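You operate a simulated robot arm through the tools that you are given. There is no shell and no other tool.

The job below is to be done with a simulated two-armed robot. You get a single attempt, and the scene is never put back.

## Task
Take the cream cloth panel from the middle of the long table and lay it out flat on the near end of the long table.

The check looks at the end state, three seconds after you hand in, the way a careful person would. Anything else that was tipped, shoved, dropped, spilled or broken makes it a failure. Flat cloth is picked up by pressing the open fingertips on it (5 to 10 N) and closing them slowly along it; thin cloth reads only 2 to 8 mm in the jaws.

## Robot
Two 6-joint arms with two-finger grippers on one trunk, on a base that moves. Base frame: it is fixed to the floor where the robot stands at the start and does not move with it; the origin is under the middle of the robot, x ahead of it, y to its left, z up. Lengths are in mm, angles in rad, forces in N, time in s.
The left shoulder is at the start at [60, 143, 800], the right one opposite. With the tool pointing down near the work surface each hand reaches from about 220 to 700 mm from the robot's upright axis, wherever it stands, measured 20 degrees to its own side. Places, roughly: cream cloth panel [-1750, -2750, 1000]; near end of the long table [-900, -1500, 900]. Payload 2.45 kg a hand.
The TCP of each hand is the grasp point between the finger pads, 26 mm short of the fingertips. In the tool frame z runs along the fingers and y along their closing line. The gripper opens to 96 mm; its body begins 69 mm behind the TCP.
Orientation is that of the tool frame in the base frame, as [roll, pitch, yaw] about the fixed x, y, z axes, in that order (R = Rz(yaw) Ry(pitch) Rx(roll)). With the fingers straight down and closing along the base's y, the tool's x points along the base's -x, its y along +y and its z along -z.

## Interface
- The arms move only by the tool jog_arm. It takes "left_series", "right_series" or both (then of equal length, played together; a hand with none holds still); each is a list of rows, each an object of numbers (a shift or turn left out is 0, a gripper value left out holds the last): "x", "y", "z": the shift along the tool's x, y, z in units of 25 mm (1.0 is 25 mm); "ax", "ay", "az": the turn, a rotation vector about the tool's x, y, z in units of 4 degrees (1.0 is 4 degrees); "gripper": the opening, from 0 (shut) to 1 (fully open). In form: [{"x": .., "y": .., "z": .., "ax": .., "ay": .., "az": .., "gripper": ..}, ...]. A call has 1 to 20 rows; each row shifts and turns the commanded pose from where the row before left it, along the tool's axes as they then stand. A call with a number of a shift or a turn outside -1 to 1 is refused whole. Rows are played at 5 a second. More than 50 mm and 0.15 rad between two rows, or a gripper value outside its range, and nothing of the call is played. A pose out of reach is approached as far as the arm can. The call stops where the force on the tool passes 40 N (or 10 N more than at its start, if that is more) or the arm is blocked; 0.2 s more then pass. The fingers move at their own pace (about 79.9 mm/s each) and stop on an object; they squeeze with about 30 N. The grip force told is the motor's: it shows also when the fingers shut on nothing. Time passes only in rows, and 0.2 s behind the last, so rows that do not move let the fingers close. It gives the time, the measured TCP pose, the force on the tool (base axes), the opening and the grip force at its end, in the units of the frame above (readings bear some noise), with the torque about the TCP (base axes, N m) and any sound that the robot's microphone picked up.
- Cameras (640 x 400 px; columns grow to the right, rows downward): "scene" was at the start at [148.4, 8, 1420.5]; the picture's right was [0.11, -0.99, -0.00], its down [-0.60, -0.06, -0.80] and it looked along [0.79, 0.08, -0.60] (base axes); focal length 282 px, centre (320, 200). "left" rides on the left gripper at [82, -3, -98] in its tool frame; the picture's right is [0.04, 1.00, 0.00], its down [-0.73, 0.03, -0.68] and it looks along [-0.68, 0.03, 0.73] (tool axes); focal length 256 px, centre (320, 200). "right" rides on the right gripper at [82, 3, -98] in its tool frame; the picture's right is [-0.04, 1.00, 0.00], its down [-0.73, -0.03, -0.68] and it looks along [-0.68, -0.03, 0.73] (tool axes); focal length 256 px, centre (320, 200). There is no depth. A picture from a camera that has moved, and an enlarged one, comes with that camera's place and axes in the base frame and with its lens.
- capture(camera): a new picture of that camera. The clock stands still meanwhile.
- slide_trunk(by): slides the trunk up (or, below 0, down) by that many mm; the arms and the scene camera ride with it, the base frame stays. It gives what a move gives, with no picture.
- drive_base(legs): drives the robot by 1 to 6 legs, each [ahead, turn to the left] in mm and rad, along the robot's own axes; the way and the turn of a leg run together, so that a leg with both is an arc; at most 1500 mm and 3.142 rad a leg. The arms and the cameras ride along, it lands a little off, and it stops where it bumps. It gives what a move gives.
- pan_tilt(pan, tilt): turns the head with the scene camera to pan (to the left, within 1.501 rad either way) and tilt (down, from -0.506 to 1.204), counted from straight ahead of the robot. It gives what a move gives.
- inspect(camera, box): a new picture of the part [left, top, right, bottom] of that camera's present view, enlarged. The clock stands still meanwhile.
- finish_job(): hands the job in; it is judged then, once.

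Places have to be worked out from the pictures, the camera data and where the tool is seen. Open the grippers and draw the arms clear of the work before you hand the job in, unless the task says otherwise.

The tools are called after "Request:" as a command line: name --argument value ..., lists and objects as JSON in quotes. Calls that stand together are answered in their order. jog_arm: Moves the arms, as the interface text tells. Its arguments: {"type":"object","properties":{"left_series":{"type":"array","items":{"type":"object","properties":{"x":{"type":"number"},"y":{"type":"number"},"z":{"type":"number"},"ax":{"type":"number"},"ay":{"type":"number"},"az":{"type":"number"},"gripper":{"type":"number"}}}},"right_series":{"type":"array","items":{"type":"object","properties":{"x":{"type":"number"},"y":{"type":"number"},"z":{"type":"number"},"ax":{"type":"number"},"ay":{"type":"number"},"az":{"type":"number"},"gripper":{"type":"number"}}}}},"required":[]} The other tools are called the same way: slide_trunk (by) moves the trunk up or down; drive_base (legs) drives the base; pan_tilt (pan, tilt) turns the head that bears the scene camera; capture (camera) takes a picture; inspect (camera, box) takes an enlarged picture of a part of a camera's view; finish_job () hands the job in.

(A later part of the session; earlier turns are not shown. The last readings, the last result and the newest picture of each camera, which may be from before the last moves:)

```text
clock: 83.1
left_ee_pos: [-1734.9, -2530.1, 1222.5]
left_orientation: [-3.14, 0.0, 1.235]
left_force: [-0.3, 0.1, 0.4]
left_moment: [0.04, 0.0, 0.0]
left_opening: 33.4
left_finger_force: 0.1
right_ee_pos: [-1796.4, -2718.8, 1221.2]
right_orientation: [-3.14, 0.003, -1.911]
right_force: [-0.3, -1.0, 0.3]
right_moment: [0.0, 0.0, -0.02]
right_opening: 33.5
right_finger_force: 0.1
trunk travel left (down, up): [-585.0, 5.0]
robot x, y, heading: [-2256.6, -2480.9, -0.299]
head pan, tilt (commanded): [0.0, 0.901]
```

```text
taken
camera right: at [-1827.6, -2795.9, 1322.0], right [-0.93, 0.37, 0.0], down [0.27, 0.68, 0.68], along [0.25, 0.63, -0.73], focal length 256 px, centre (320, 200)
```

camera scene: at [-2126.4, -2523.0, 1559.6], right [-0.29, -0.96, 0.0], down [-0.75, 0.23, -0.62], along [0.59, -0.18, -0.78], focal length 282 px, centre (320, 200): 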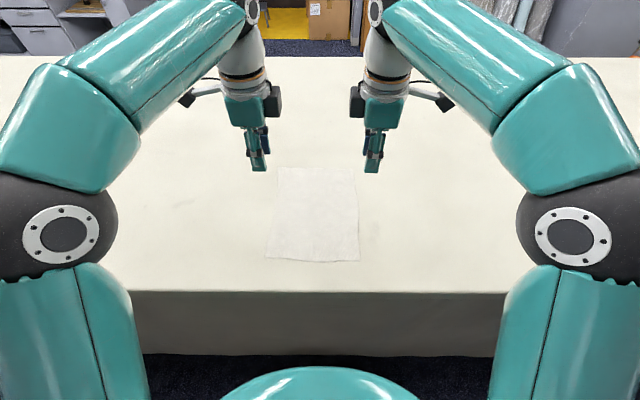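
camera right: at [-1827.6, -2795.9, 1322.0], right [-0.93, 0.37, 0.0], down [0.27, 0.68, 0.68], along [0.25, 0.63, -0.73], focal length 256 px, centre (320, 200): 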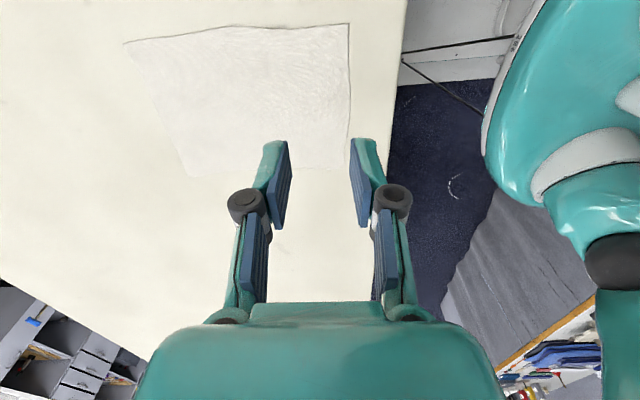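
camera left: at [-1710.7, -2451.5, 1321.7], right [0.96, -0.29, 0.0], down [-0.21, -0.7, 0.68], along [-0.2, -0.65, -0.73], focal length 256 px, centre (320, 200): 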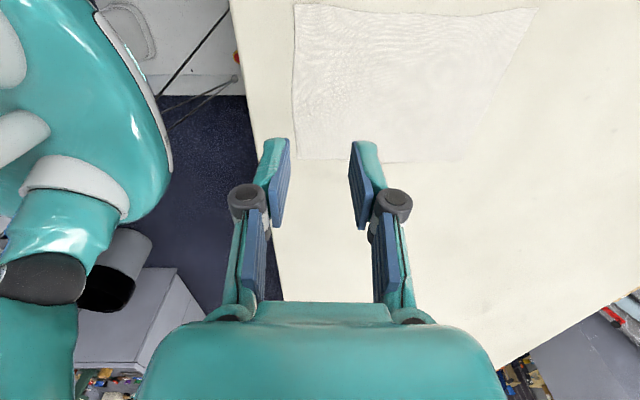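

From the gripper cameras the near-hem corners are at about [-1757,-2484] and [-1840,-2718]. I'll make small corrections so each hand sits about 30 mm in from its corner and descend 270 mm, stopping well above the cloth.

Request:
jog_arm --left_series '[{"x": 0.34, "y": -0.24}, {"z": 1}, {"z": 1}, {"z": 1}, {"z": 1}, {"z": 1}, {"z": 1}, {"z": 1}, {"z": 1}, {"z": 1}, {"z": 1}, {"z": 0.8}, {}]' --right_series '[{"x": -0.56, "y": 0.45}, {"z": 1}, {"z": 1}, {"z": 1}, {"z": 1}, {"z": 1}, {"z": 1}, {"z": 1}, {"z": 1}, {"z": 1}, {"z": 1}, {"z": 0.8}, {}]'

Request:
capture --camera "left"

Request:
capture --camera "right"

Request:
capture --camera "scene"

```text
clock: 85.9
left_ee_pos: [-1733.4, -2521.4, 954.9]
left_orientation: [3.141, -0.003, 1.234]
left_force: [0.2, 0.3, -0.2]
left_moment: [-0.01, -0.02, -0.02]
left_opening: 33.5
left_finger_force: 0.1
right_ee_pos: [-1802.5, -2698.2, 953.2]
right_orientation: [-3.138, 0.002, -1.911]
right_force: [-0.6, 0.1, -0.2]
right_moment: [0.04, 0.01, 0.0]
right_opening: 33.8
right_finger_force: 0.0
trunk travel left (down, up): [-585.0, 5.0]
robot x, y, heading: [-2256.4, -2482.2, -0.302]
head pan, tilt (commanded): [0.0, 0.901]
```

```text
taken
camera left: at [-1710.1, -2441.1, 1054.8], right [0.96, -0.29, 0.0], down [-0.21, -0.7, 0.68], along [-0.2, -0.65, -0.73], focal length 256 px, centre (320, 200)
```

left: 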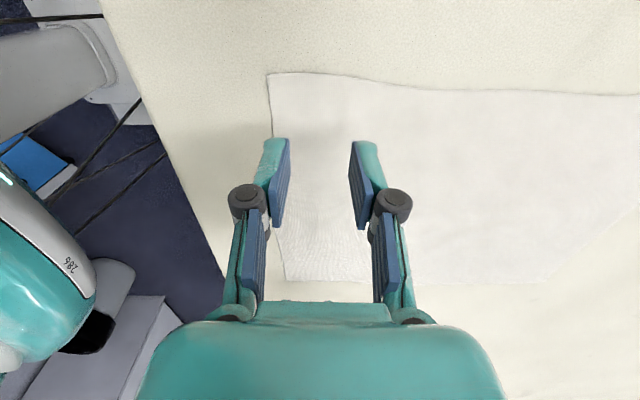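

```text
taken
camera right: at [-1833.2, -2775.9, 1052.8], right [-0.93, 0.37, 0.0], down [0.27, 0.68, 0.68], along [0.25, 0.63, -0.73], focal length 256 px, centre (320, 200)
```

right: 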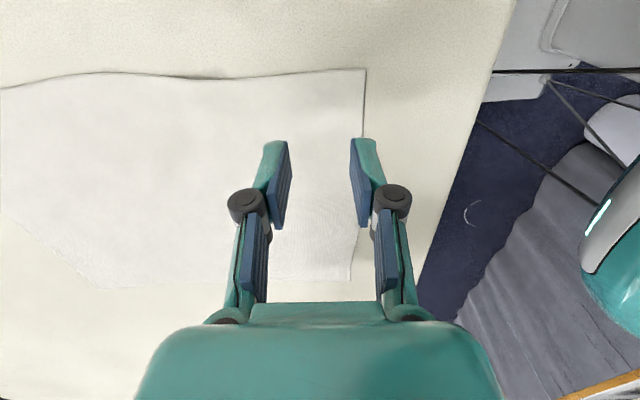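

```text
taken
camera scene: at [-2127.9, -2521.6, 1559.8], right [-0.29, -0.96, 0.0], down [-0.75, 0.23, -0.62], along [0.59, -0.18, -0.78], focal length 282 px, centre (320, 200)
```

scene: 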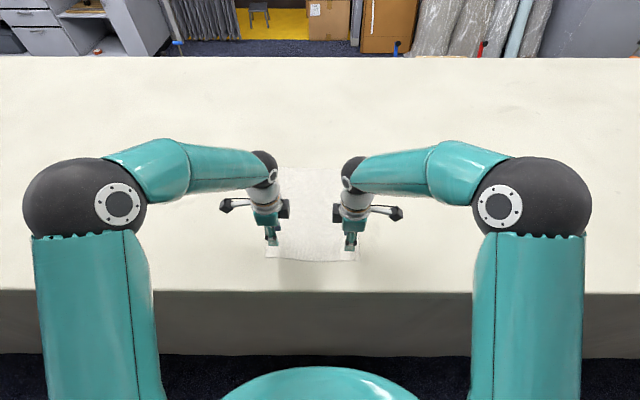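

Both hands are well placed: about 30-36 mm inside the hem and 25-29 mm from the side edges. I'll descend 50 mm to just above the cloth, then feel for contact in small steps.

Request:
jog_arm --left_series '[{"y": -0.15}, {"z": 0.7}, {"z": 0.7}, {"z": 0.5}, {"z": 0.2}, {}]' --right_series '[{}, {"z": 0.7}, {"z": 0.7}, {"z": 0.45}, {"z": 0.2}, {}]'

Request:
inspect --camera "left" --box '[200, 60, 440, 210]'

Request:
inspect --camera "right" --box '[200, 60, 440, 210]'

```text
clock: 87.3
left_ee_pos: [-1739.5, -2517.6, 906.8]
left_orientation: [3.131, 0.0, 1.234]
left_force: [-2.4, 5.7, 31.1]
left_moment: [0.2, 0.53, -0.1]
left_opening: 33.3
left_finger_force: 9.4
right_ee_pos: [-1803.8, -2699.2, 905.3]
right_orientation: [-3.13, 0.002, -1.912]
right_force: [-1.9, -5.1, 20.6]
right_moment: [-0.17, -0.04, 0.02]
right_opening: 34.8
right_finger_force: 5.0
trunk travel left (down, up): [-585.0, 5.0]
robot x, y, heading: [-2258.3, -2478.6, -0.297]
head pan, tilt (commanded): [0.0, 0.901]
```

```text
2.67 times, centred on (320, 135) of left
camera zoom: at [-1716.3, -2437.8, 1006.1], right [0.96, -0.29, 0.01], down [-0.22, -0.7, 0.68], along [-0.19, -0.65, -0.73], focal length 683 px, centre (320, 373)
```

zoom: 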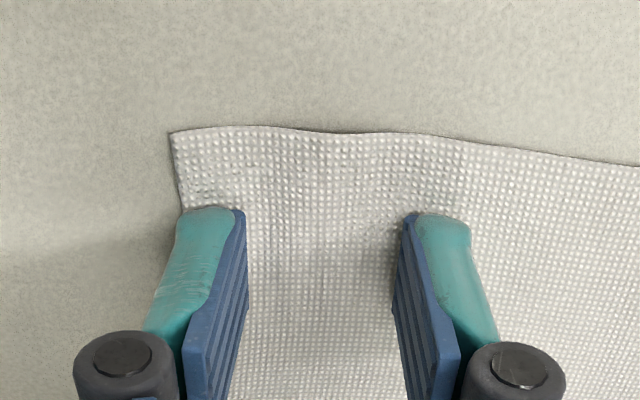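

```text
2.67 times, centred on (320, 135) of right
camera zoom: at [-1834.8, -2775.8, 1006.1], right [-0.93, 0.37, -0.01], down [0.27, 0.68, 0.68], along [0.26, 0.63, -0.73], focal length 683 px, centre (320, 373)
```

zoom: 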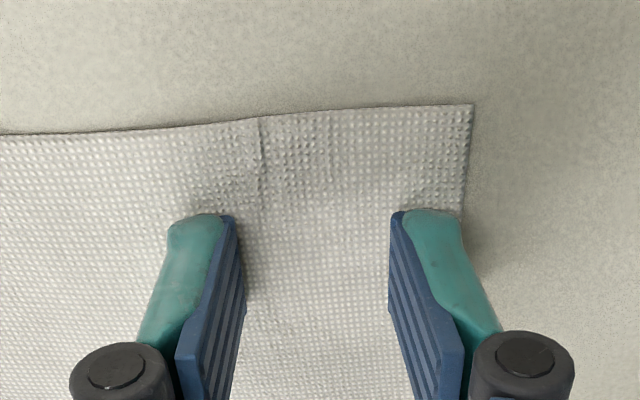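

Contact came at TCP z about 906, so the surface is near z 880; both fingertip pairs sit on the cloth but press too hard (31 N and 21 N). I'll ease them up to about 8 N before closing.

Request:
jog_arm --left_series '[{"z": -0.13}, {}]' --right_series '[{"z": -0.08}, {}]'

```text
clock: 87.9
left_ee_pos: [-1739.1, -2519.2, 906.3]
left_orientation: [3.138, 0.002, 1.235]
left_force: [1.8, 4.9, 9.8]
left_moment: [0.07, -0.05, 0.0]
left_opening: 33.7
left_finger_force: 0.0
right_ee_pos: [-1803.2, -2698.2, 905.8]
right_orientation: [-3.138, 0.002, -1.91]
right_force: [-1.9, -2.3, 18.6]
right_moment: [-0.03, 0.04, 0.06]
right_opening: 34.4
right_finger_force: 0.7
trunk travel left (down, up): [-585.0, 5.0]
robot x, y, heading: [-2259.5, -2480.7, -0.294]
head pan, tilt (commanded): [0.0, 0.901]
```

Left presses with 10 N, right still 19 N; I'll ease the right by 1.3 mm and start closing both jaws slowly along the cloth.

Request:
jog_arm --left_series '[{"z": -0.01}, {"gripper": 0.33}, {"gripper": 0.31}, {"gripper": 0.29}, {"gripper": 0.27}, {"gripper": 0.25}, {"gripper": 0.23}, {"gripper": 0.21}]' --right_series '[{"z": -0.06}, {"gripper": 0.33}, {"gripper": 0.31}, {"gripper": 0.29}, {"gripper": 0.27}, {"gripper": 0.25}, {"gripper": 0.23}, {"gripper": 0.21}]'

Request:
inspect --camera "left" --box '[200, 60, 440, 210]'

Request:
inspect --camera "right" --box '[200, 60, 440, 210]'

```text
clock: 89.7
left_ee_pos: [-1738.6, -2518.8, 908.0]
left_orientation: [3.138, 0.001, 1.235]
left_force: [0.9, -1.3, -0.3]
left_moment: [-0.02, -0.04, 0.03]
left_opening: 19.8
left_finger_force: 0.1
right_ee_pos: [-1804.4, -2699.4, 907.1]
right_orientation: [-3.137, 0.001, -1.911]
right_force: [-1.9, 1.2, 19.7]
right_moment: [0.23, 0.42, 0.03]
right_opening: 21.3
right_finger_force: 1.3
trunk travel left (down, up): [-585.0, 5.0]
robot x, y, heading: [-2257.4, -2484.3, -0.301]
head pan, tilt (commanded): [0.0, 0.901]
```

```text
2.67 times, centred on (320, 135) of left
camera zoom: at [-1715.6, -2438.7, 1006.9], right [0.96, -0.29, 0.0], down [-0.22, -0.7, 0.68], along [-0.2, -0.65, -0.73], focal length 683 px, centre (320, 373)
```

zoom: 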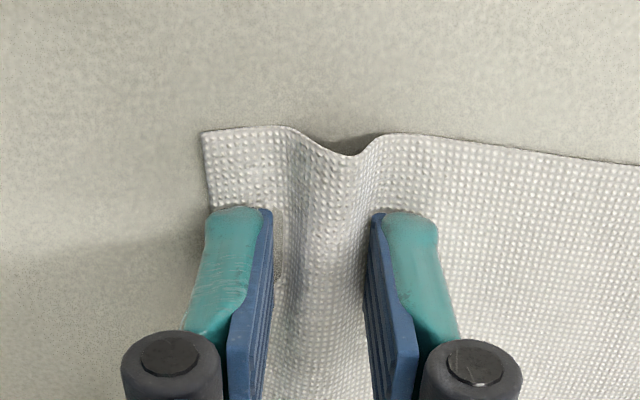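

```text
2.67 times, centred on (320, 135) of right
camera zoom: at [-1835.2, -2776.5, 1007.1], right [-0.93, 0.37, 0.0], down [0.27, 0.68, 0.68], along [0.26, 0.63, -0.73], focal length 683 px, centre (320, 373)
```

zoom: 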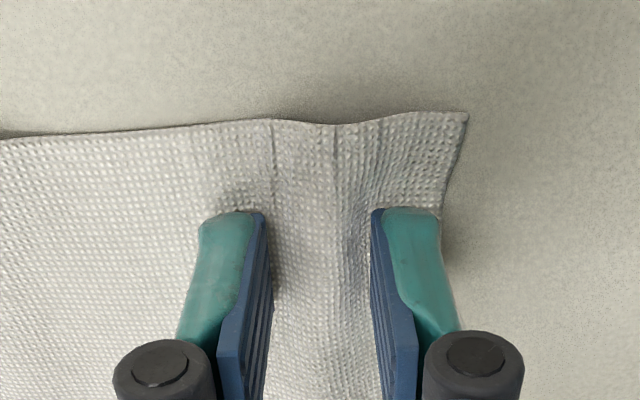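

The cloth is folding up between the fingers on both sides. I'll press the left a bit more, ease the right slightly, and continue the slow closing.

Request:
jog_arm --left_series '[{"z": 0.05}, {"gripper": 0.19}, {"gripper": 0.17}, {"gripper": 0.15}, {"gripper": 0.13}, {"gripper": 0.11}, {"gripper": 0.09}]' --right_series '[{"z": -0.05}, {"gripper": 0.19}, {"gripper": 0.17}, {"gripper": 0.15}, {"gripper": 0.13}, {"gripper": 0.11}, {"gripper": 0.09}]'

Request:
inspect --camera "left" --box '[200, 60, 440, 210]'

Request:
inspect --camera "right" --box '[200, 60, 440, 210]'

```text
clock: 91.3
left_ee_pos: [-1739.3, -2518.9, 906.4]
left_orientation: [3.139, 0.0, 1.237]
left_force: [-2.8, 0.9, 19.9]
left_moment: [0.06, 0.23, -0.03]
left_opening: 9.4
left_finger_force: 0.5
right_ee_pos: [-1804.0, -2699.3, 908.5]
right_orientation: [-3.139, 0.002, -1.911]
right_force: [0.2, -0.1, -0.5]
right_moment: [0.0, 0.01, 0.03]
right_opening: 8.9
right_finger_force: 0.3
trunk travel left (down, up): [-585.0, 5.0]
robot x, y, heading: [-2261.8, -2478.6, -0.299]
head pan, tilt (commanded): [0.0, 0.901]
```

```text
2.67 times, centred on (320, 135) of left
camera zoom: at [-1715.8, -2438.9, 1006.2], right [0.96, -0.29, 0.0], down [-0.22, -0.7, 0.68], along [-0.2, -0.65, -0.73], focal length 683 px, centre (320, 373)
```

zoom: 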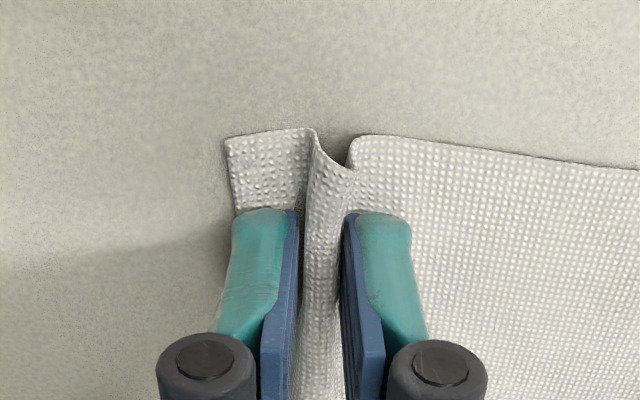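

```text
2.67 times, centred on (320, 135) of right
camera zoom: at [-1834.5, -2776.3, 1007.5], right [-0.93, 0.37, 0.0], down [0.27, 0.68, 0.68], along [0.26, 0.63, -0.73], focal length 683 px, centre (320, 373)
```

zoom: 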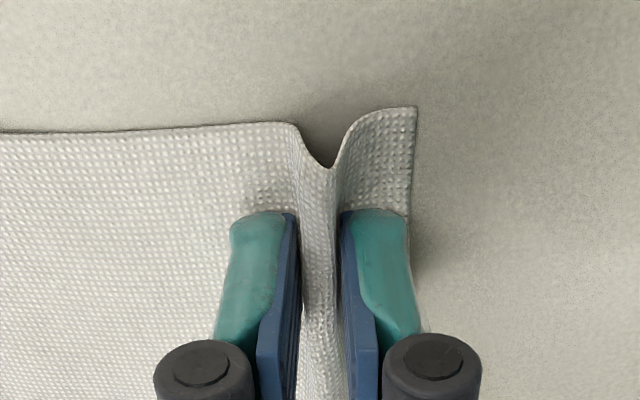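

Clean folds stand between the fingers of both hands. I'll even out the pressing and close the rest of the way.

Request:
jog_arm --left_series '[{"z": -0.03}, {"gripper": 0.07}, {"gripper": 0.05}, {"gripper": 0.03}, {"gripper": 0.01}, {"gripper": 0.0}, {}, {}, {}]' --right_series '[{"z": 0.03}, {"gripper": 0.07}, {"gripper": 0.05}, {"gripper": 0.03}, {"gripper": 0.01}, {"gripper": 0.0}, {}, {}, {}]'

Request:
inspect --camera "left" --box '[200, 60, 440, 210]'

Request:
inspect --camera "right" --box '[200, 60, 440, 210]'

```text
clock: 93.3
left_ee_pos: [-1737.9, -2519.8, 906.0]
left_orientation: [3.14, 0.0, 1.234]
left_force: [-1.8, 2.3, 7.2]
left_moment: [0.07, 0.13, 0.02]
left_opening: 6.2
left_finger_force: 29.7
right_ee_pos: [-1801.7, -2699.6, 906.1]
right_orientation: [-3.134, 0.001, -1.91]
right_force: [0.9, -0.3, -1.5]
right_moment: [0.03, 0.06, -0.02]
right_opening: 3.8
right_finger_force: 26.4
trunk travel left (down, up): [-585.0, 5.0]
robot x, y, heading: [-2259.4, -2480.0, -0.298]
head pan, tilt (commanded): [0.0, 0.901]
```

```text
2.67 times, centred on (320, 135) of left
camera zoom: at [-1715.3, -2439.3, 1006.1], right [0.96, -0.29, 0.0], down [-0.21, -0.7, 0.68], along [-0.2, -0.65, -0.73], focal length 683 px, centre (320, 373)
```

zoom: 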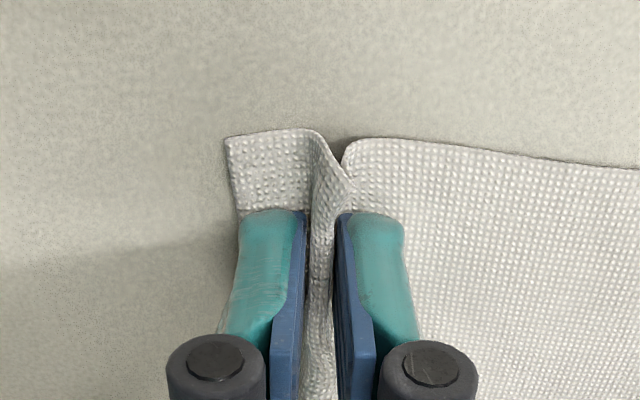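

```text
2.67 times, centred on (320, 135) of right
camera zoom: at [-1833.4, -2776.9, 1006.5], right [-0.93, 0.37, 0.0], down [0.27, 0.68, 0.68], along [0.26, 0.63, -0.73], focal length 683 px, centre (320, 373)
```

zoom: 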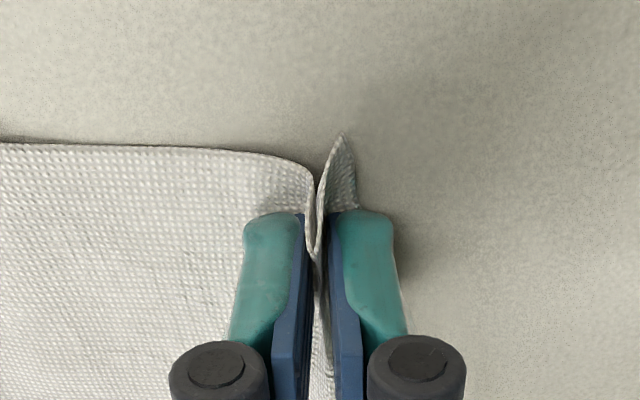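

Both jaws hold cloth (6.2 and 3.8 mm, ~28 N). I'll lift both hands together slowly by 50 mm and check the grip.

Request:
jog_arm --left_series '[{"z": -0.4}, {"z": -0.4}, {"z": -0.4}, {"z": -0.4}, {"z": -0.4}, {}]' --right_series '[{"z": -0.4}, {"z": -0.4}, {"z": -0.4}, {"z": -0.4}, {"z": -0.4}, {}]'

Request:
capture --camera "left"

Request:
capture --camera "right"

Request:
capture --camera "scene"

```text
clock: 94.7
left_ee_pos: [-1737.9, -2518.6, 955.4]
left_orientation: [3.14, 0.003, 1.236]
left_force: [-0.1, 0.1, 0.4]
left_moment: [-0.01, -0.02, 0.0]
left_opening: 6.2
left_finger_force: 29.3
right_ee_pos: [-1802.7, -2699.5, 956.0]
right_orientation: [-3.137, 0.003, -1.911]
right_force: [2.3, -1.0, -0.1]
right_moment: [-0.01, 0.02, 0.01]
right_opening: 5.5
right_finger_force: 33.6
trunk travel left (down, up): [-585.0, 5.0]
robot x, y, heading: [-2258.2, -2478.2, -0.298]
head pan, tilt (commanded): [0.0, 0.901]
```

```text
taken
camera left: at [-1714.6, -2439.2, 1055.5], right [0.96, -0.29, 0.0], down [-0.21, -0.7, 0.68], along [-0.2, -0.65, -0.73], focal length 256 px, centre (320, 200)
```

left: 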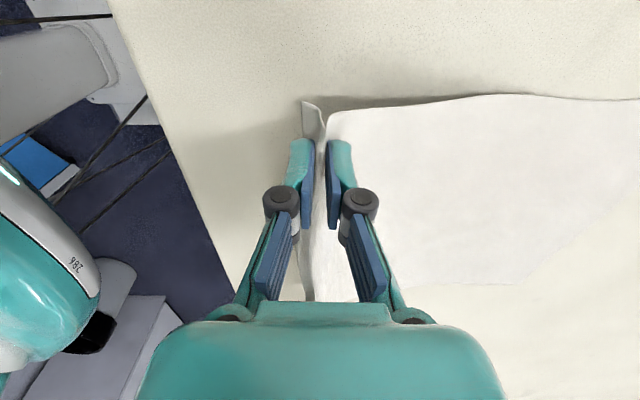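

```text
taken
camera right: at [-1834.9, -2776.4, 1056.8], right [-0.93, 0.37, 0.0], down [0.27, 0.68, 0.68], along [0.25, 0.63, -0.73], focal length 256 px, centre (320, 200)
```

right: 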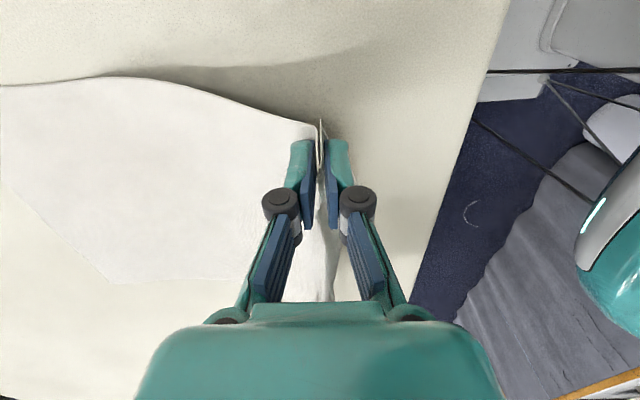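

```text
taken
camera scene: at [-2127.2, -2521.8, 1559.7], right [-0.29, -0.96, 0.0], down [-0.75, 0.23, -0.62], along [0.59, -0.18, -0.78], focal length 282 px, centre (320, 200)
```

scene: 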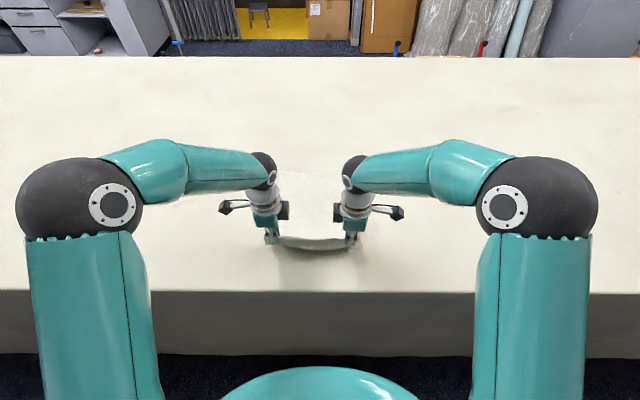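

Both hands hold the cloth firmly and its hem is raised. I'll lift straight up 300 mm so that the panel hangs clear of the table.

Request:
jog_arm --left_series '[{"z": -0.8}, {"z": -0.8}, {"z": -0.8}, {"z": -0.8}, {"z": -0.8}, {"z": -0.8}, {"z": -0.8}, {"z": -0.8}, {"z": -0.8}, {"z": -0.8}, {"z": -0.8}, {"z": -0.8}, {"z": -0.8}, {"z": -0.8}, {"z": -0.8}, {"z": -0.6}, {}, {}]' --right_series '[{"z": -0.8}, {"z": -0.8}, {"z": -0.8}, {"z": -0.8}, {"z": -0.8}, {"z": -0.8}, {"z": -0.8}, {"z": -0.8}, {"z": -0.8}, {"z": -0.8}, {"z": -0.8}, {"z": -0.8}, {"z": -0.8}, {"z": -0.8}, {"z": -0.8}, {"z": -0.6}, {}, {}]'

Request:
capture --camera "scene"

Request:
capture --camera "left"

Request:
capture --camera "right"

```text
clock: 98.5
left_ee_pos: [-1734.5, -2518.5, 1270.1]
left_orientation: [3.14, -0.001, 1.236]
left_force: [-0.2, -0.5, -0.7]
left_moment: [-0.01, 0.02, -0.01]
left_opening: 6.5
left_finger_force: 30.2
right_ee_pos: [-1802.9, -2700.9, 1272.7]
right_orientation: [-3.141, 0.003, -1.911]
right_force: [0.1, 0.3, -0.1]
right_moment: [-0.01, 0.03, 0.0]
right_opening: 4.4
right_finger_force: 27.4
trunk travel left (down, up): [-585.0, 5.0]
robot x, y, heading: [-2257.7, -2480.3, -0.297]
head pan, tilt (commanded): [0.0, 0.901]
```

```text
taken
camera scene: at [-2127.3, -2521.7, 1559.7], right [-0.29, -0.96, 0.0], down [-0.75, 0.23, -0.62], along [0.59, -0.18, -0.78], focal length 282 px, centre (320, 200)
```

scene: 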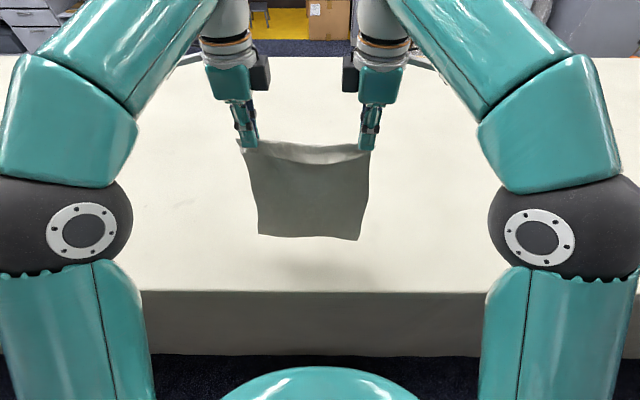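

```text
taken
camera left: at [-1712.2, -2439.2, 1368.3], right [0.96, -0.29, 0.0], down [-0.21, -0.7, 0.68], along [-0.2, -0.65, -0.73], focal length 256 px, centre (320, 200)
```

left: 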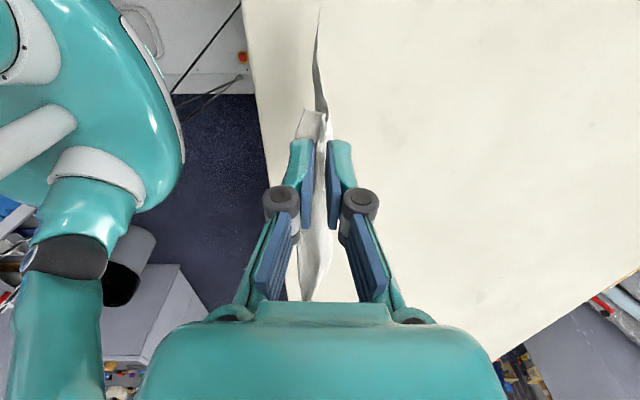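

```text
taken
camera right: at [-1834.8, -2777.1, 1371.5], right [-0.93, 0.37, 0.0], down [0.27, 0.68, 0.68], along [0.25, 0.63, -0.73], focal length 256 px, centre (320, 200)
```

right: 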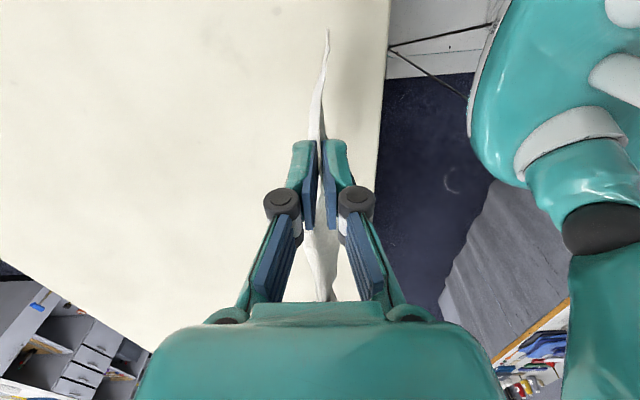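

The panel hangs smooth and full-width between the hands, its lower hem about 70 mm clear of the table. I'll back off 80 mm for turning room and then turn left in two steps toward the near end.

Request:
drive_base --legs '[[-80, 0]]'

Request:
drive_base --legs '[[0, 0.8]]'

Request:
capture --camera "scene"

```text
clock: 99.6
left_ee_pos: [-1817.3, -2495.1, 1270.5]
left_orientation: [3.138, 0.0, 1.235]
left_force: [-0.8, 0.7, 0.0]
left_moment: [0.02, -0.03, 0.0]
left_opening: 6.3
left_finger_force: 29.6
right_ee_pos: [-1884.7, -2676.0, 1272.5]
right_orientation: [-3.138, 0.0, -1.911]
right_force: [-1.6, 0.6, -0.6]
right_moment: [-0.04, 0.0, 0.02]
right_opening: 5.0
right_finger_force: 33.2
trunk travel left (down, up): [-585.0, 5.0]
robot x, y, heading: [-2338.3, -2458.7, -0.299]
head pan, tilt (commanded): [0.0, 0.901]
```

```text
clock: 102.3
left_ee_pos: [-1945.2, -2108.5, 1270.1]
left_orientation: [3.14, 0.0, 2.031]
left_force: [-0.5, -0.3, -0.4]
left_moment: [-0.03, 0.01, -0.02]
left_opening: 6.3
left_finger_force: 30.0
right_ee_pos: [-1862.5, -2285.0, 1272.0]
right_orientation: [-3.139, 0.002, -1.115]
right_force: [0.7, 0.0, 0.6]
right_moment: [-0.04, 0.01, 0.0]
right_opening: 1.9
right_finger_force: 27.2
trunk travel left (down, up): [-585.0, 5.0]
robot x, y, heading: [-2321.7, -2484.9, 0.493]
head pan, tilt (commanded): [0.0, 0.901]
```

```text
taken
camera scene: at [-2199.2, -2423.5, 1559.7], right [0.47, -0.88, 0.0], down [-0.69, -0.37, -0.62], along [0.55, 0.29, -0.78], focal length 282 px, centre (320, 200)
```

scene: 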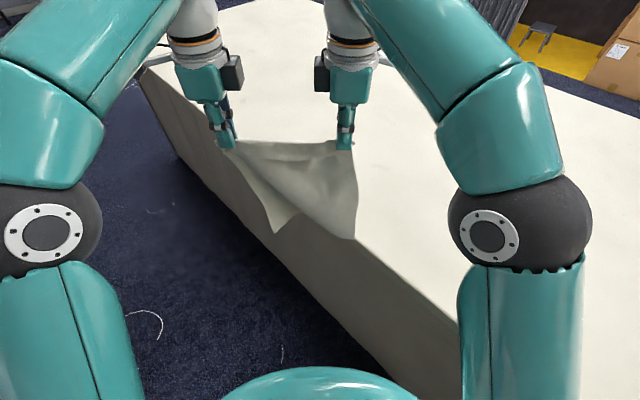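

The right jaw's opening dropped to 1.9 mm and the cloth looks skewed, so I'll check the grips up close before moving on.

Request:
inspect --camera "right" --box '[200, 20, 440, 310]'

Request:
inspect --camera "left" --box '[200, 20, 440, 310]'

Request:
inspect --camera "scene" --box '[160, 60, 440, 260]'

```text
1.38 times, centred on (320, 165) of right
camera zoom: at [-1829.7, -2360.7, 1371.8], right [-0.91, -0.4, 0.0], down [-0.3, 0.67, 0.68], along [-0.27, 0.62, -0.73], focal length 353 px, centre (320, 248)
```

zoom: 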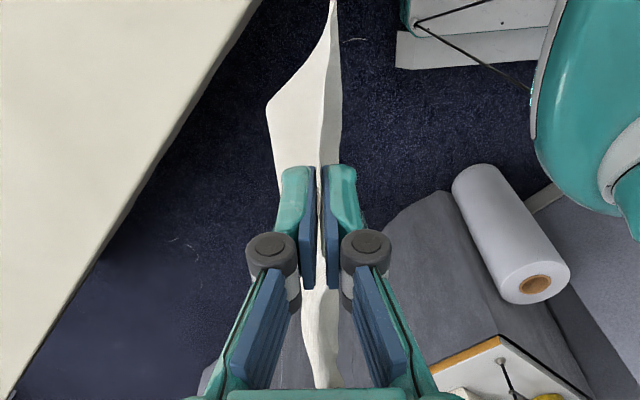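

```text
1.38 times, centred on (320, 165) of left
camera zoom: at [-1983.7, -2035.9, 1368.6], right [0.88, 0.48, 0.0], down [0.35, -0.64, 0.68], along [0.33, -0.6, -0.73], focal length 353 px, centre (320, 248)
```

zoom: 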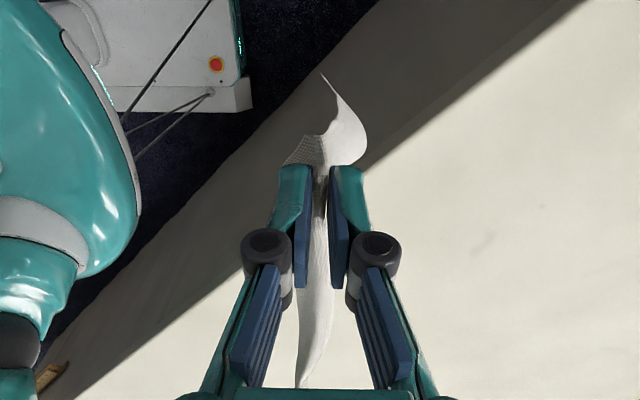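

```text
2.00 times, centred on (300, 160) of scene
camera zoom: at [-2199.2, -2423.5, 1559.7], right [0.47, -0.88, 0.0], down [-0.69, -0.37, -0.62], along [0.55, 0.29, -0.78], focal length 563 px, centre (360, 280)
```

zoom: 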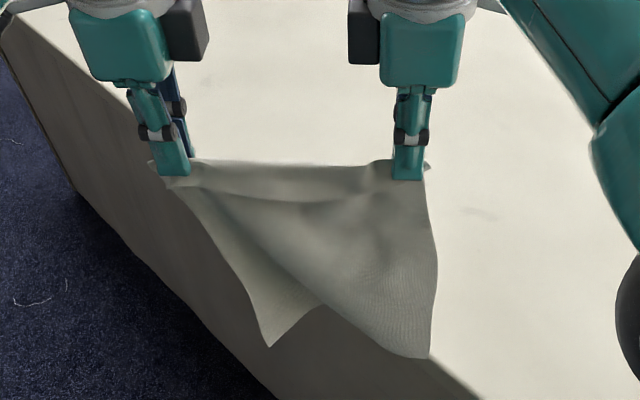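

The right hand now seems to hold only a single layer at the hem, and the cloth is mid-swing. I'll let it settle with a second of still rows and look again.

Request:
jog_arm --left_series '[{}, {}, {}, {}, {}, {}, {}, {}, {}, {}]' --right_series '[{}, {}, {}, {}, {}, {}, {}, {}, {}, {}]'

Request:
inspect --camera "scene" --box '[160, 60, 440, 260]'

Request:
inspect --camera "right" --box '[240, 60, 400, 220]'

```text
clock: 104.5
left_ee_pos: [-1945.2, -2108.3, 1270.5]
left_orientation: [3.14, -0.001, 2.032]
left_force: [0.5, -0.1, 0.5]
left_moment: [-0.01, -0.03, 0.0]
left_opening: 6.4
left_finger_force: 30.0
right_ee_pos: [-1862.2, -2284.1, 1273.6]
right_orientation: [-3.14, 0.002, -1.115]
right_force: [-0.1, -0.6, 1.4]
right_moment: [-0.01, -0.03, 0.0]
right_opening: 4.1
right_finger_force: 28.1
trunk travel left (down, up): [-585.0, 5.0]
robot x, y, heading: [-2319.2, -2488.2, 0.494]
head pan, tilt (commanded): [0.0, 0.901]
```

```text
2.00 times, centred on (300, 160) of scene
camera zoom: at [-2199.5, -2423.7, 1559.7], right [0.47, -0.88, 0.0], down [-0.69, -0.37, -0.62], along [0.55, 0.29, -0.78], focal length 563 px, centre (360, 280)
```

zoom: 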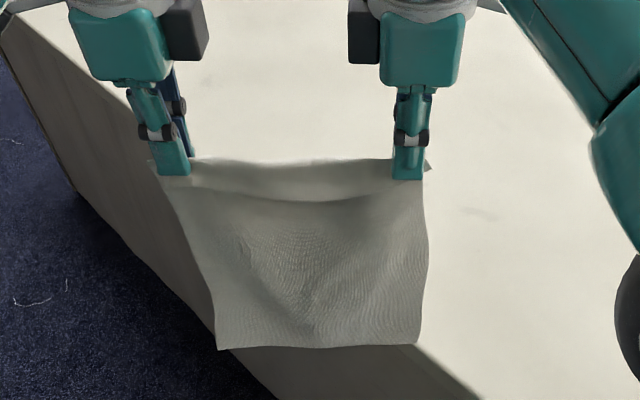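

```text
2.50 times, centred on (320, 140) of right
camera zoom: at [-1830.1, -2360.9, 1372.4], right [-0.91, -0.4, 0.0], down [-0.3, 0.67, 0.68], along [-0.27, 0.62, -0.73], focal length 640 px, centre (320, 350)
```

zoom: 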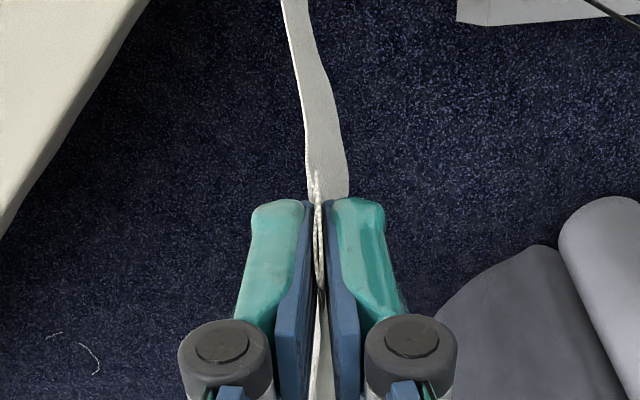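

The cloth has settled flat again and both jaws hold it (6.4 and 4.1 mm). I'll complete the left turn so I face the near end along the aisle.

Request:
drive_base --legs '[[0, 0.4]]'

Request:
drive_base --legs '[[0, 0.37]]'

Request:
pan_tilt --pan 0.0 --tilt 0.7

Request:
capture --camera "scene"

```text
clock: 106.3
left_ee_pos: [-2118.4, -1989.2, 1270.7]
left_orientation: [3.141, 0.003, 2.431]
left_force: [0.1, 0.2, 0.2]
left_moment: [0.0, 0.05, 0.03]
left_opening: 6.2
left_finger_force: 29.6
right_ee_pos: [-1976.7, -2119.2, 1273.7]
right_orientation: [-3.138, 0.0, -0.714]
right_force: [0.1, 1.4, 0.6]
right_moment: [0.0, 0.04, 0.01]
right_opening: 4.2
right_finger_force: 38.2
trunk travel left (down, up): [-585.0, 5.0]
robot x, y, heading: [-2304.3, -2496.8, 0.892]
head pan, tilt (commanded): [0.0, 0.901]
```

```text
clock: 107.9
left_ee_pos: [-2317.5, -1955.8, 1270.0]
left_orientation: [3.14, 0.001, 2.805]
left_force: [-0.2, 0.3, -0.1]
left_moment: [0.0, 0.0, -0.01]
left_opening: 0.2
left_finger_force: 28.8
right_ee_pos: [-2135.5, -2025.9, 1274.0]
right_orientation: [-3.139, 0.002, -0.34]
right_force: [0.0, 0.3, -0.3]
right_moment: [-0.07, 0.02, 0.02]
right_opening: 5.1
right_finger_force: 33.4
trunk travel left (down, up): [-585.0, 5.0]
robot x, y, heading: [-2285.1, -2500.8, 1.267]
head pan, tilt (commanded): [0.0, 0.901]
```

```text
clock: 108.7
left_ee_pos: [-2318.1, -1956.8, 1270.6]
left_orientation: [3.141, 0.002, 2.808]
left_force: [-0.5, 0.6, 0.3]
left_moment: [-0.02, -0.01, 0.02]
left_opening: 0.2
left_finger_force: 28.5
right_ee_pos: [-2135.5, -2026.3, 1273.6]
right_orientation: [-3.139, 0.001, -0.342]
right_force: [1.9, -1.4, 1.3]
right_moment: [-0.03, 0.02, -0.04]
right_opening: 4.3
right_finger_force: 26.8
trunk travel left (down, up): [-585.0, 5.0]
robot x, y, heading: [-2287.0, -2498.5, 1.264]
head pan, tilt (commanded): [0.0, 0.7]
```

```text
taken
camera scene: at [-2243.0, -2363.0, 1575.8], right [0.95, -0.3, 0.0], down [-0.19, -0.62, -0.76], along [0.23, 0.73, -0.65], focal length 282 px, centre (320, 200)
```

scene: 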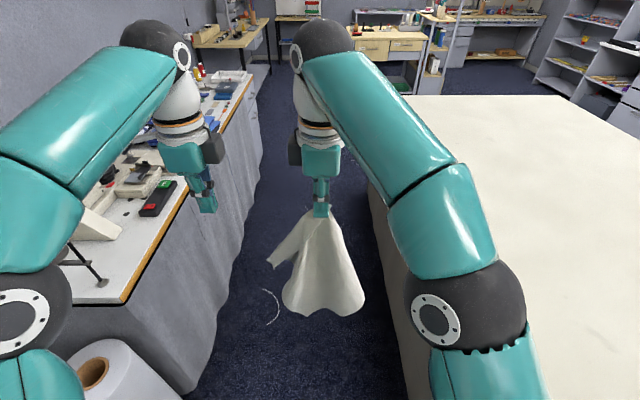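

The left jaw has lost its corner (opening 0.2 mm) during the swing; the right hand still holds the cloth. Let me look closely at the hanging cloth and the right grip before deciding.

Request:
inspect --camera "scene" --box '[220, 130, 420, 330]'

Request:
inspect --camera "right" --box '[220, 20, 420, 320]'

Request:
capture --camera "left"

```text
2.00 times, centred on (320, 230) of scene
camera zoom: at [-2243.0, -2363.0, 1575.8], right [0.95, -0.3, 0.0], down [-0.19, -0.62, -0.76], along [0.23, 0.73, -0.65], focal length 563 px, centre (320, 140)
```

zoom: 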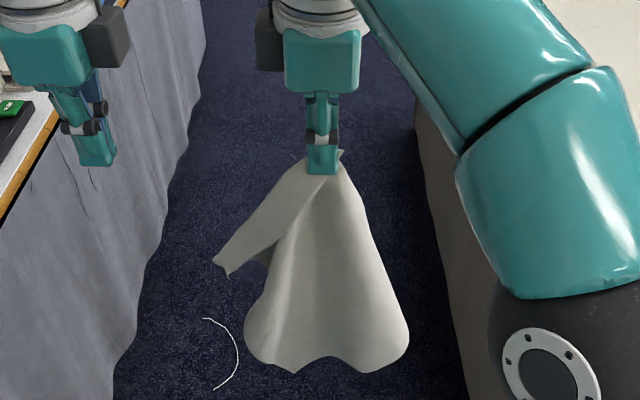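

```text
1.33 times, centred on (320, 170) of right
camera zoom: at [-2060.6, -2057.3, 1373.1], right [-0.37, -0.93, 0.0], down [-0.68, 0.27, 0.68], along [-0.63, 0.25, -0.73], focal length 341 px, centre (320, 240)
```

zoom: 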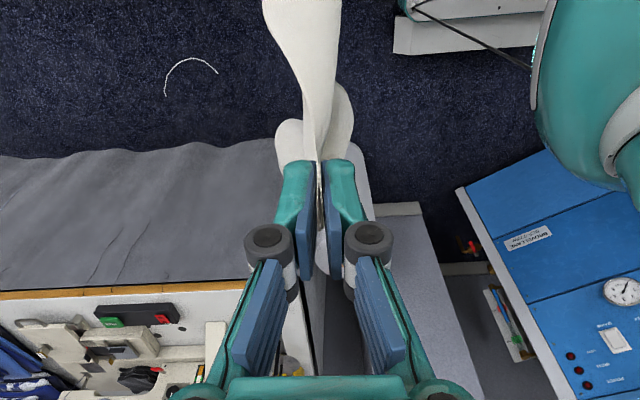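

```text
taken
camera left: at [-2396.0, -1931.9, 1370.2], right [0.29, 0.96, 0.0], down [0.7, -0.21, 0.68], along [0.65, -0.2, -0.73], focal length 256 px, centre (320, 200)
```

left: 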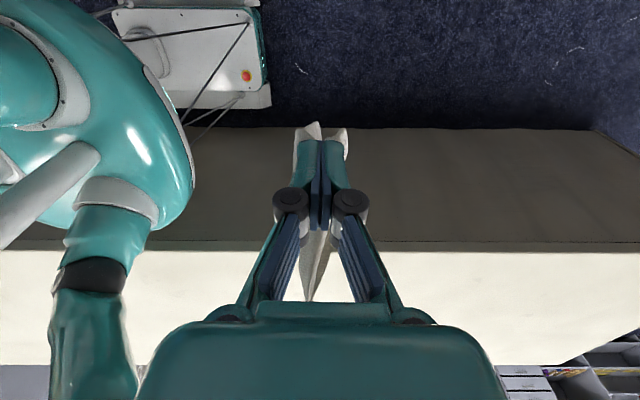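

The right hand still grips properly, and the free corner of the hem hangs as a strip about 100 mm left of and 130 mm below the right fingertips. I'll tilt the open left hand about 28 degrees inward and bring it to a pre-grasp spot above-left of that strip, to take it again in the air.

Request:
jog_arm --left_series '[{"ay": -1, "gripper": 1.0}, {"ay": -1}, {"ay": -1}, {"ay": -1}, {"ay": -1}, {"ay": -1}, {"ay": -1}, {"x": -0.26, "y": -0.17, "z": 0.4}, {"x": -0.26, "y": -0.17, "z": 0.4}, {"x": -0.26, "y": -0.17, "z": 0.4}, {"x": -0.26, "y": -0.17, "z": 0.4}, {}]'

Request:
capture --camera "left"

Request:
capture --camera "scene"

Request:
capture --camera "right"

```text
clock: 111.2
left_ee_pos: [-2284.6, -1987.2, 1248.1]
left_orientation: [3.14, 0.49, 2.804]
left_force: [-0.3, 0.5, -0.5]
left_moment: [0.01, 0.02, -0.04]
left_opening: 96.3
left_finger_force: 0.2
right_ee_pos: [-2136.1, -2025.9, 1273.4]
right_orientation: [-3.14, 0.0, -0.339]
right_force: [0.5, -0.4, 1.2]
right_moment: [-0.01, -0.04, 0.0]
right_opening: 0.4
right_finger_force: 30.9
trunk travel left (down, up): [-585.0, 5.0]
robot x, y, heading: [-2287.2, -2501.3, 1.264]
head pan, tilt (commanded): [0.0, 0.7]
```

```text
taken
camera left: at [-2397.2, -1949.7, 1298.0], right [0.3, 0.96, -0.02], down [0.32, -0.08, 0.94], along [0.9, -0.28, -0.33], focal length 256 px, centre (320, 200)
```

left: 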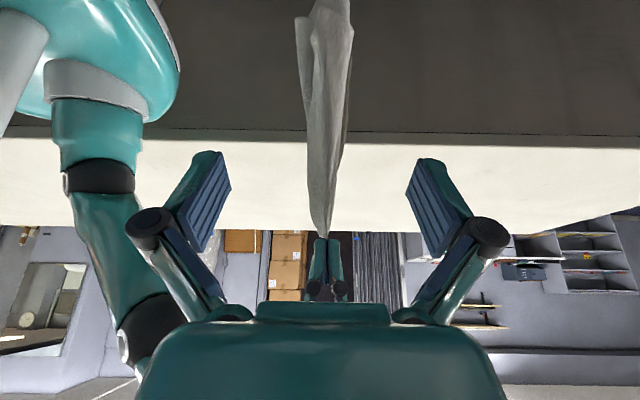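

```text
taken
camera scene: at [-2242.9, -2362.8, 1575.8], right [0.95, -0.3, 0.0], down [-0.19, -0.61, -0.76], along [0.23, 0.73, -0.64], focal length 282 px, centre (320, 200)
```

scene: 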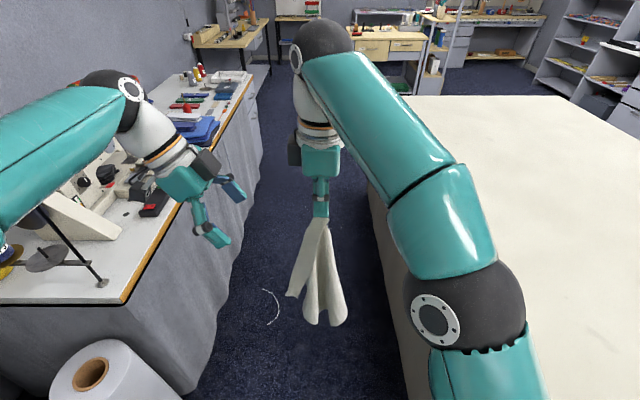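

```text
taken
camera right: at [-2060.8, -2057.0, 1372.9], right [-0.37, -0.93, 0.0], down [-0.68, 0.27, 0.68], along [-0.63, 0.25, -0.73], focal length 256 px, centre (320, 200)
```

right: 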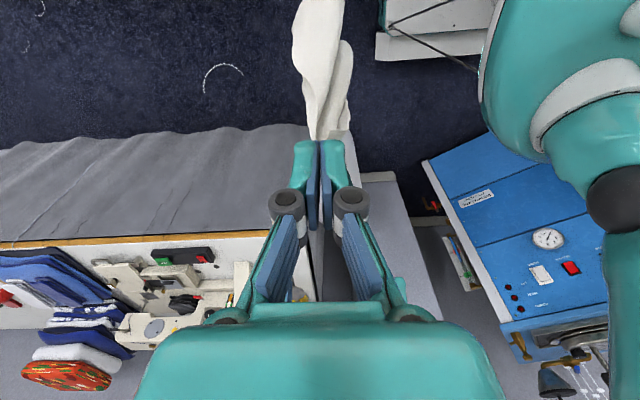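

The right jaw now reads only 0.4 mm, so the cloth may be slipping from its tip. I'll zoom in at once to see whether it is still held.

Request:
inspect --camera "scene" --box '[270, 160, 370, 340]'

Request:
inspect --camera "left" --box '[260, 160, 400, 310]'

Request:
inspect --camera "right" --box '[260, 90, 380, 240]'

```text
2.22 times, centred on (320, 250) of scene
camera zoom: at [-2242.9, -2362.8, 1575.8], right [0.95, -0.3, 0.0], down [-0.19, -0.61, -0.76], along [0.23, 0.73, -0.64], focal length 626 px, centre (320, 89)
```

zoom: 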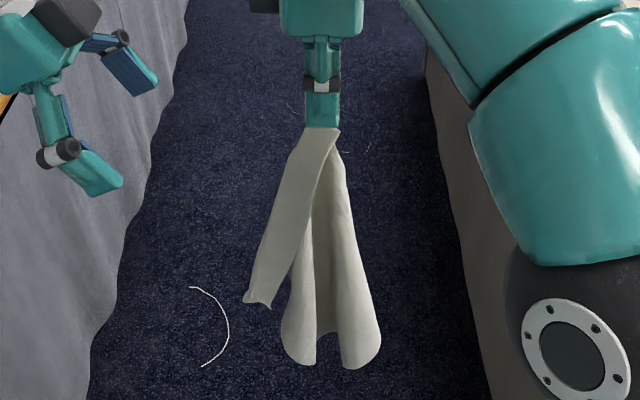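

```text
2.67 times, centred on (330, 235) of left
camera zoom: at [-2397.2, -1949.7, 1298.0], right [0.3, 0.96, -0.02], down [0.32, -0.08, 0.94], along [0.9, -0.28, -0.33], focal length 683 px, centre (293, 107)
```

zoom: 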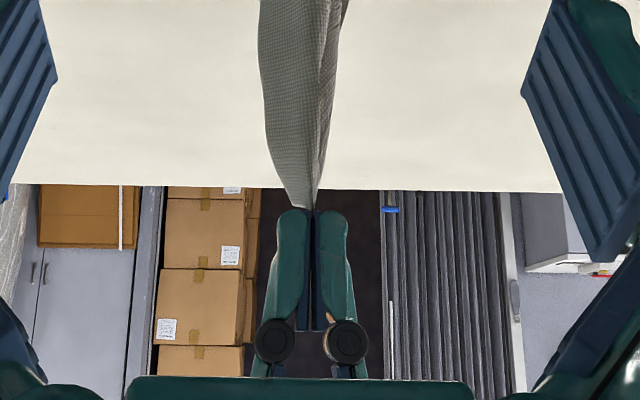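

```text
2.67 times, centred on (320, 165) of right
camera zoom: at [-2060.8, -2057.0, 1372.9], right [-0.37, -0.93, 0.0], down [-0.68, 0.27, 0.68], along [-0.63, 0.25, -0.73], focal length 683 px, centre (320, 293)
```

zoom: 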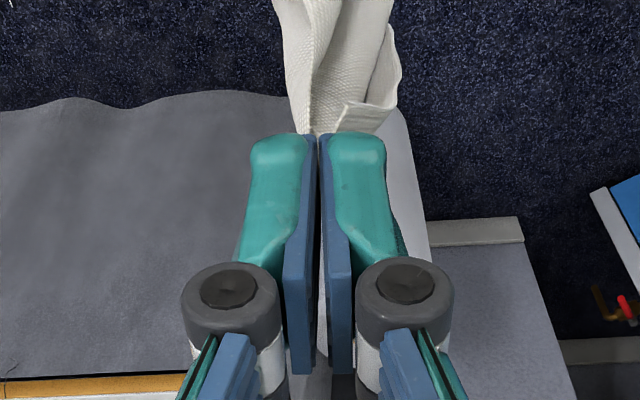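

The cloth seems to be leaving the right fingertips right now and I can't bring the left hand there in time. I'll let a second pass while untilting the left hand, and see where the cloth comes to rest.

Request:
jog_arm --left_series '[{"ay": 1}, {"ay": 1}, {"ay": 1}, {"ay": 1}, {"ay": 1}, {"ay": 1}, {"ay": 1}]'

Request:
pan_tilt --pan 0.0 --tilt 1.0

Request:
capture --camera "scene"

Request:
capture --camera "right"

Request:
capture --camera "left"

```text
clock: 112.8
left_ee_pos: [-2284.3, -1986.5, 1247.1]
left_orientation: [3.14, 0.0, 2.807]
left_force: [-0.2, -0.4, 0.3]
left_moment: [0.04, 0.0, -0.02]
left_opening: 96.1
left_finger_force: 0.1
right_ee_pos: [-2135.5, -2024.7, 1273.0]
right_orientation: [-3.139, 0.001, -0.34]
right_force: [0.9, 1.1, -0.5]
right_moment: [0.01, 0.01, -0.03]
right_opening: 0.8
right_finger_force: 30.4
trunk travel left (down, up): [-585.0, 5.0]
robot x, y, heading: [-2291.6, -2501.2, 1.267]
head pan, tilt (commanded): [0.0, 0.7]
```

```text
clock: 113.7
left_ee_pos: [-2283.8, -1987.5, 1247.5]
left_orientation: [3.141, 0.0, 2.806]
left_force: [0.0, -0.3, -0.1]
left_moment: [-0.03, -0.01, -0.03]
left_opening: 96.4
left_finger_force: 0.1
right_ee_pos: [-2136.4, -2025.8, 1273.5]
right_orientation: [-3.137, 0.003, -0.34]
right_force: [-0.1, 0.0, -0.6]
right_moment: [-0.02, -0.01, -0.01]
right_opening: 0.9
right_finger_force: 29.9
trunk travel left (down, up): [-585.0, 5.0]
robot x, y, heading: [-2290.9, -2500.2, 1.27]
head pan, tilt (commanded): [0.0, 1.0]
```

```text
taken
camera scene: at [-2247.4, -2377.7, 1552.5], right [0.95, -0.3, 0.0], down [-0.25, -0.8, -0.54], along [0.16, 0.52, -0.84], focal length 282 px, centre (320, 200)
```

scene: 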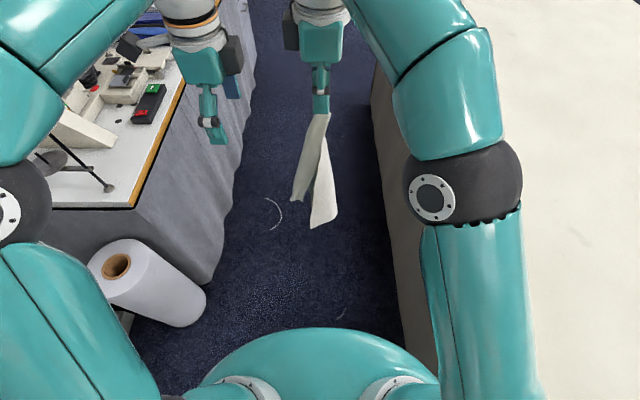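

```text
taken
camera right: at [-2060.7, -2057.3, 1373.1], right [-0.37, -0.93, 0.0], down [-0.68, 0.27, 0.68], along [-0.63, 0.25, -0.73], focal length 256 px, centre (320, 200)
```

right: 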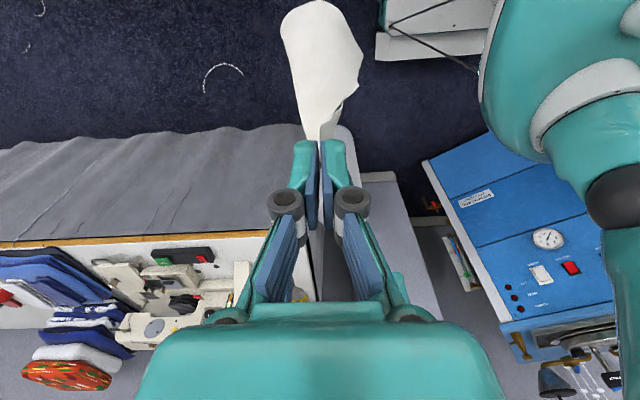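

```text
taken
camera left: at [-2362.7, -1962.0, 1346.9], right [0.29, 0.96, 0.0], down [0.7, -0.21, 0.68], along [0.65, -0.2, -0.73], focal length 256 px, centre (320, 200)
```

left: 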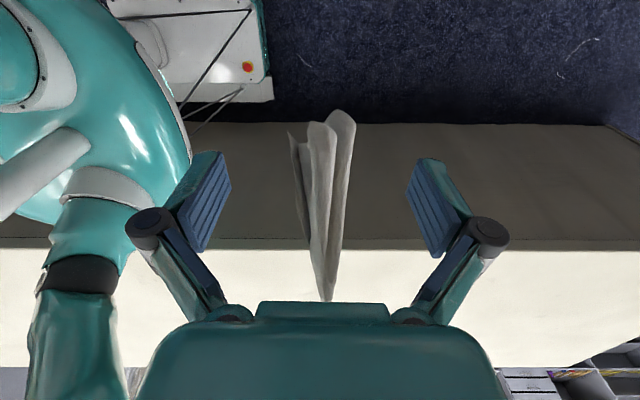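

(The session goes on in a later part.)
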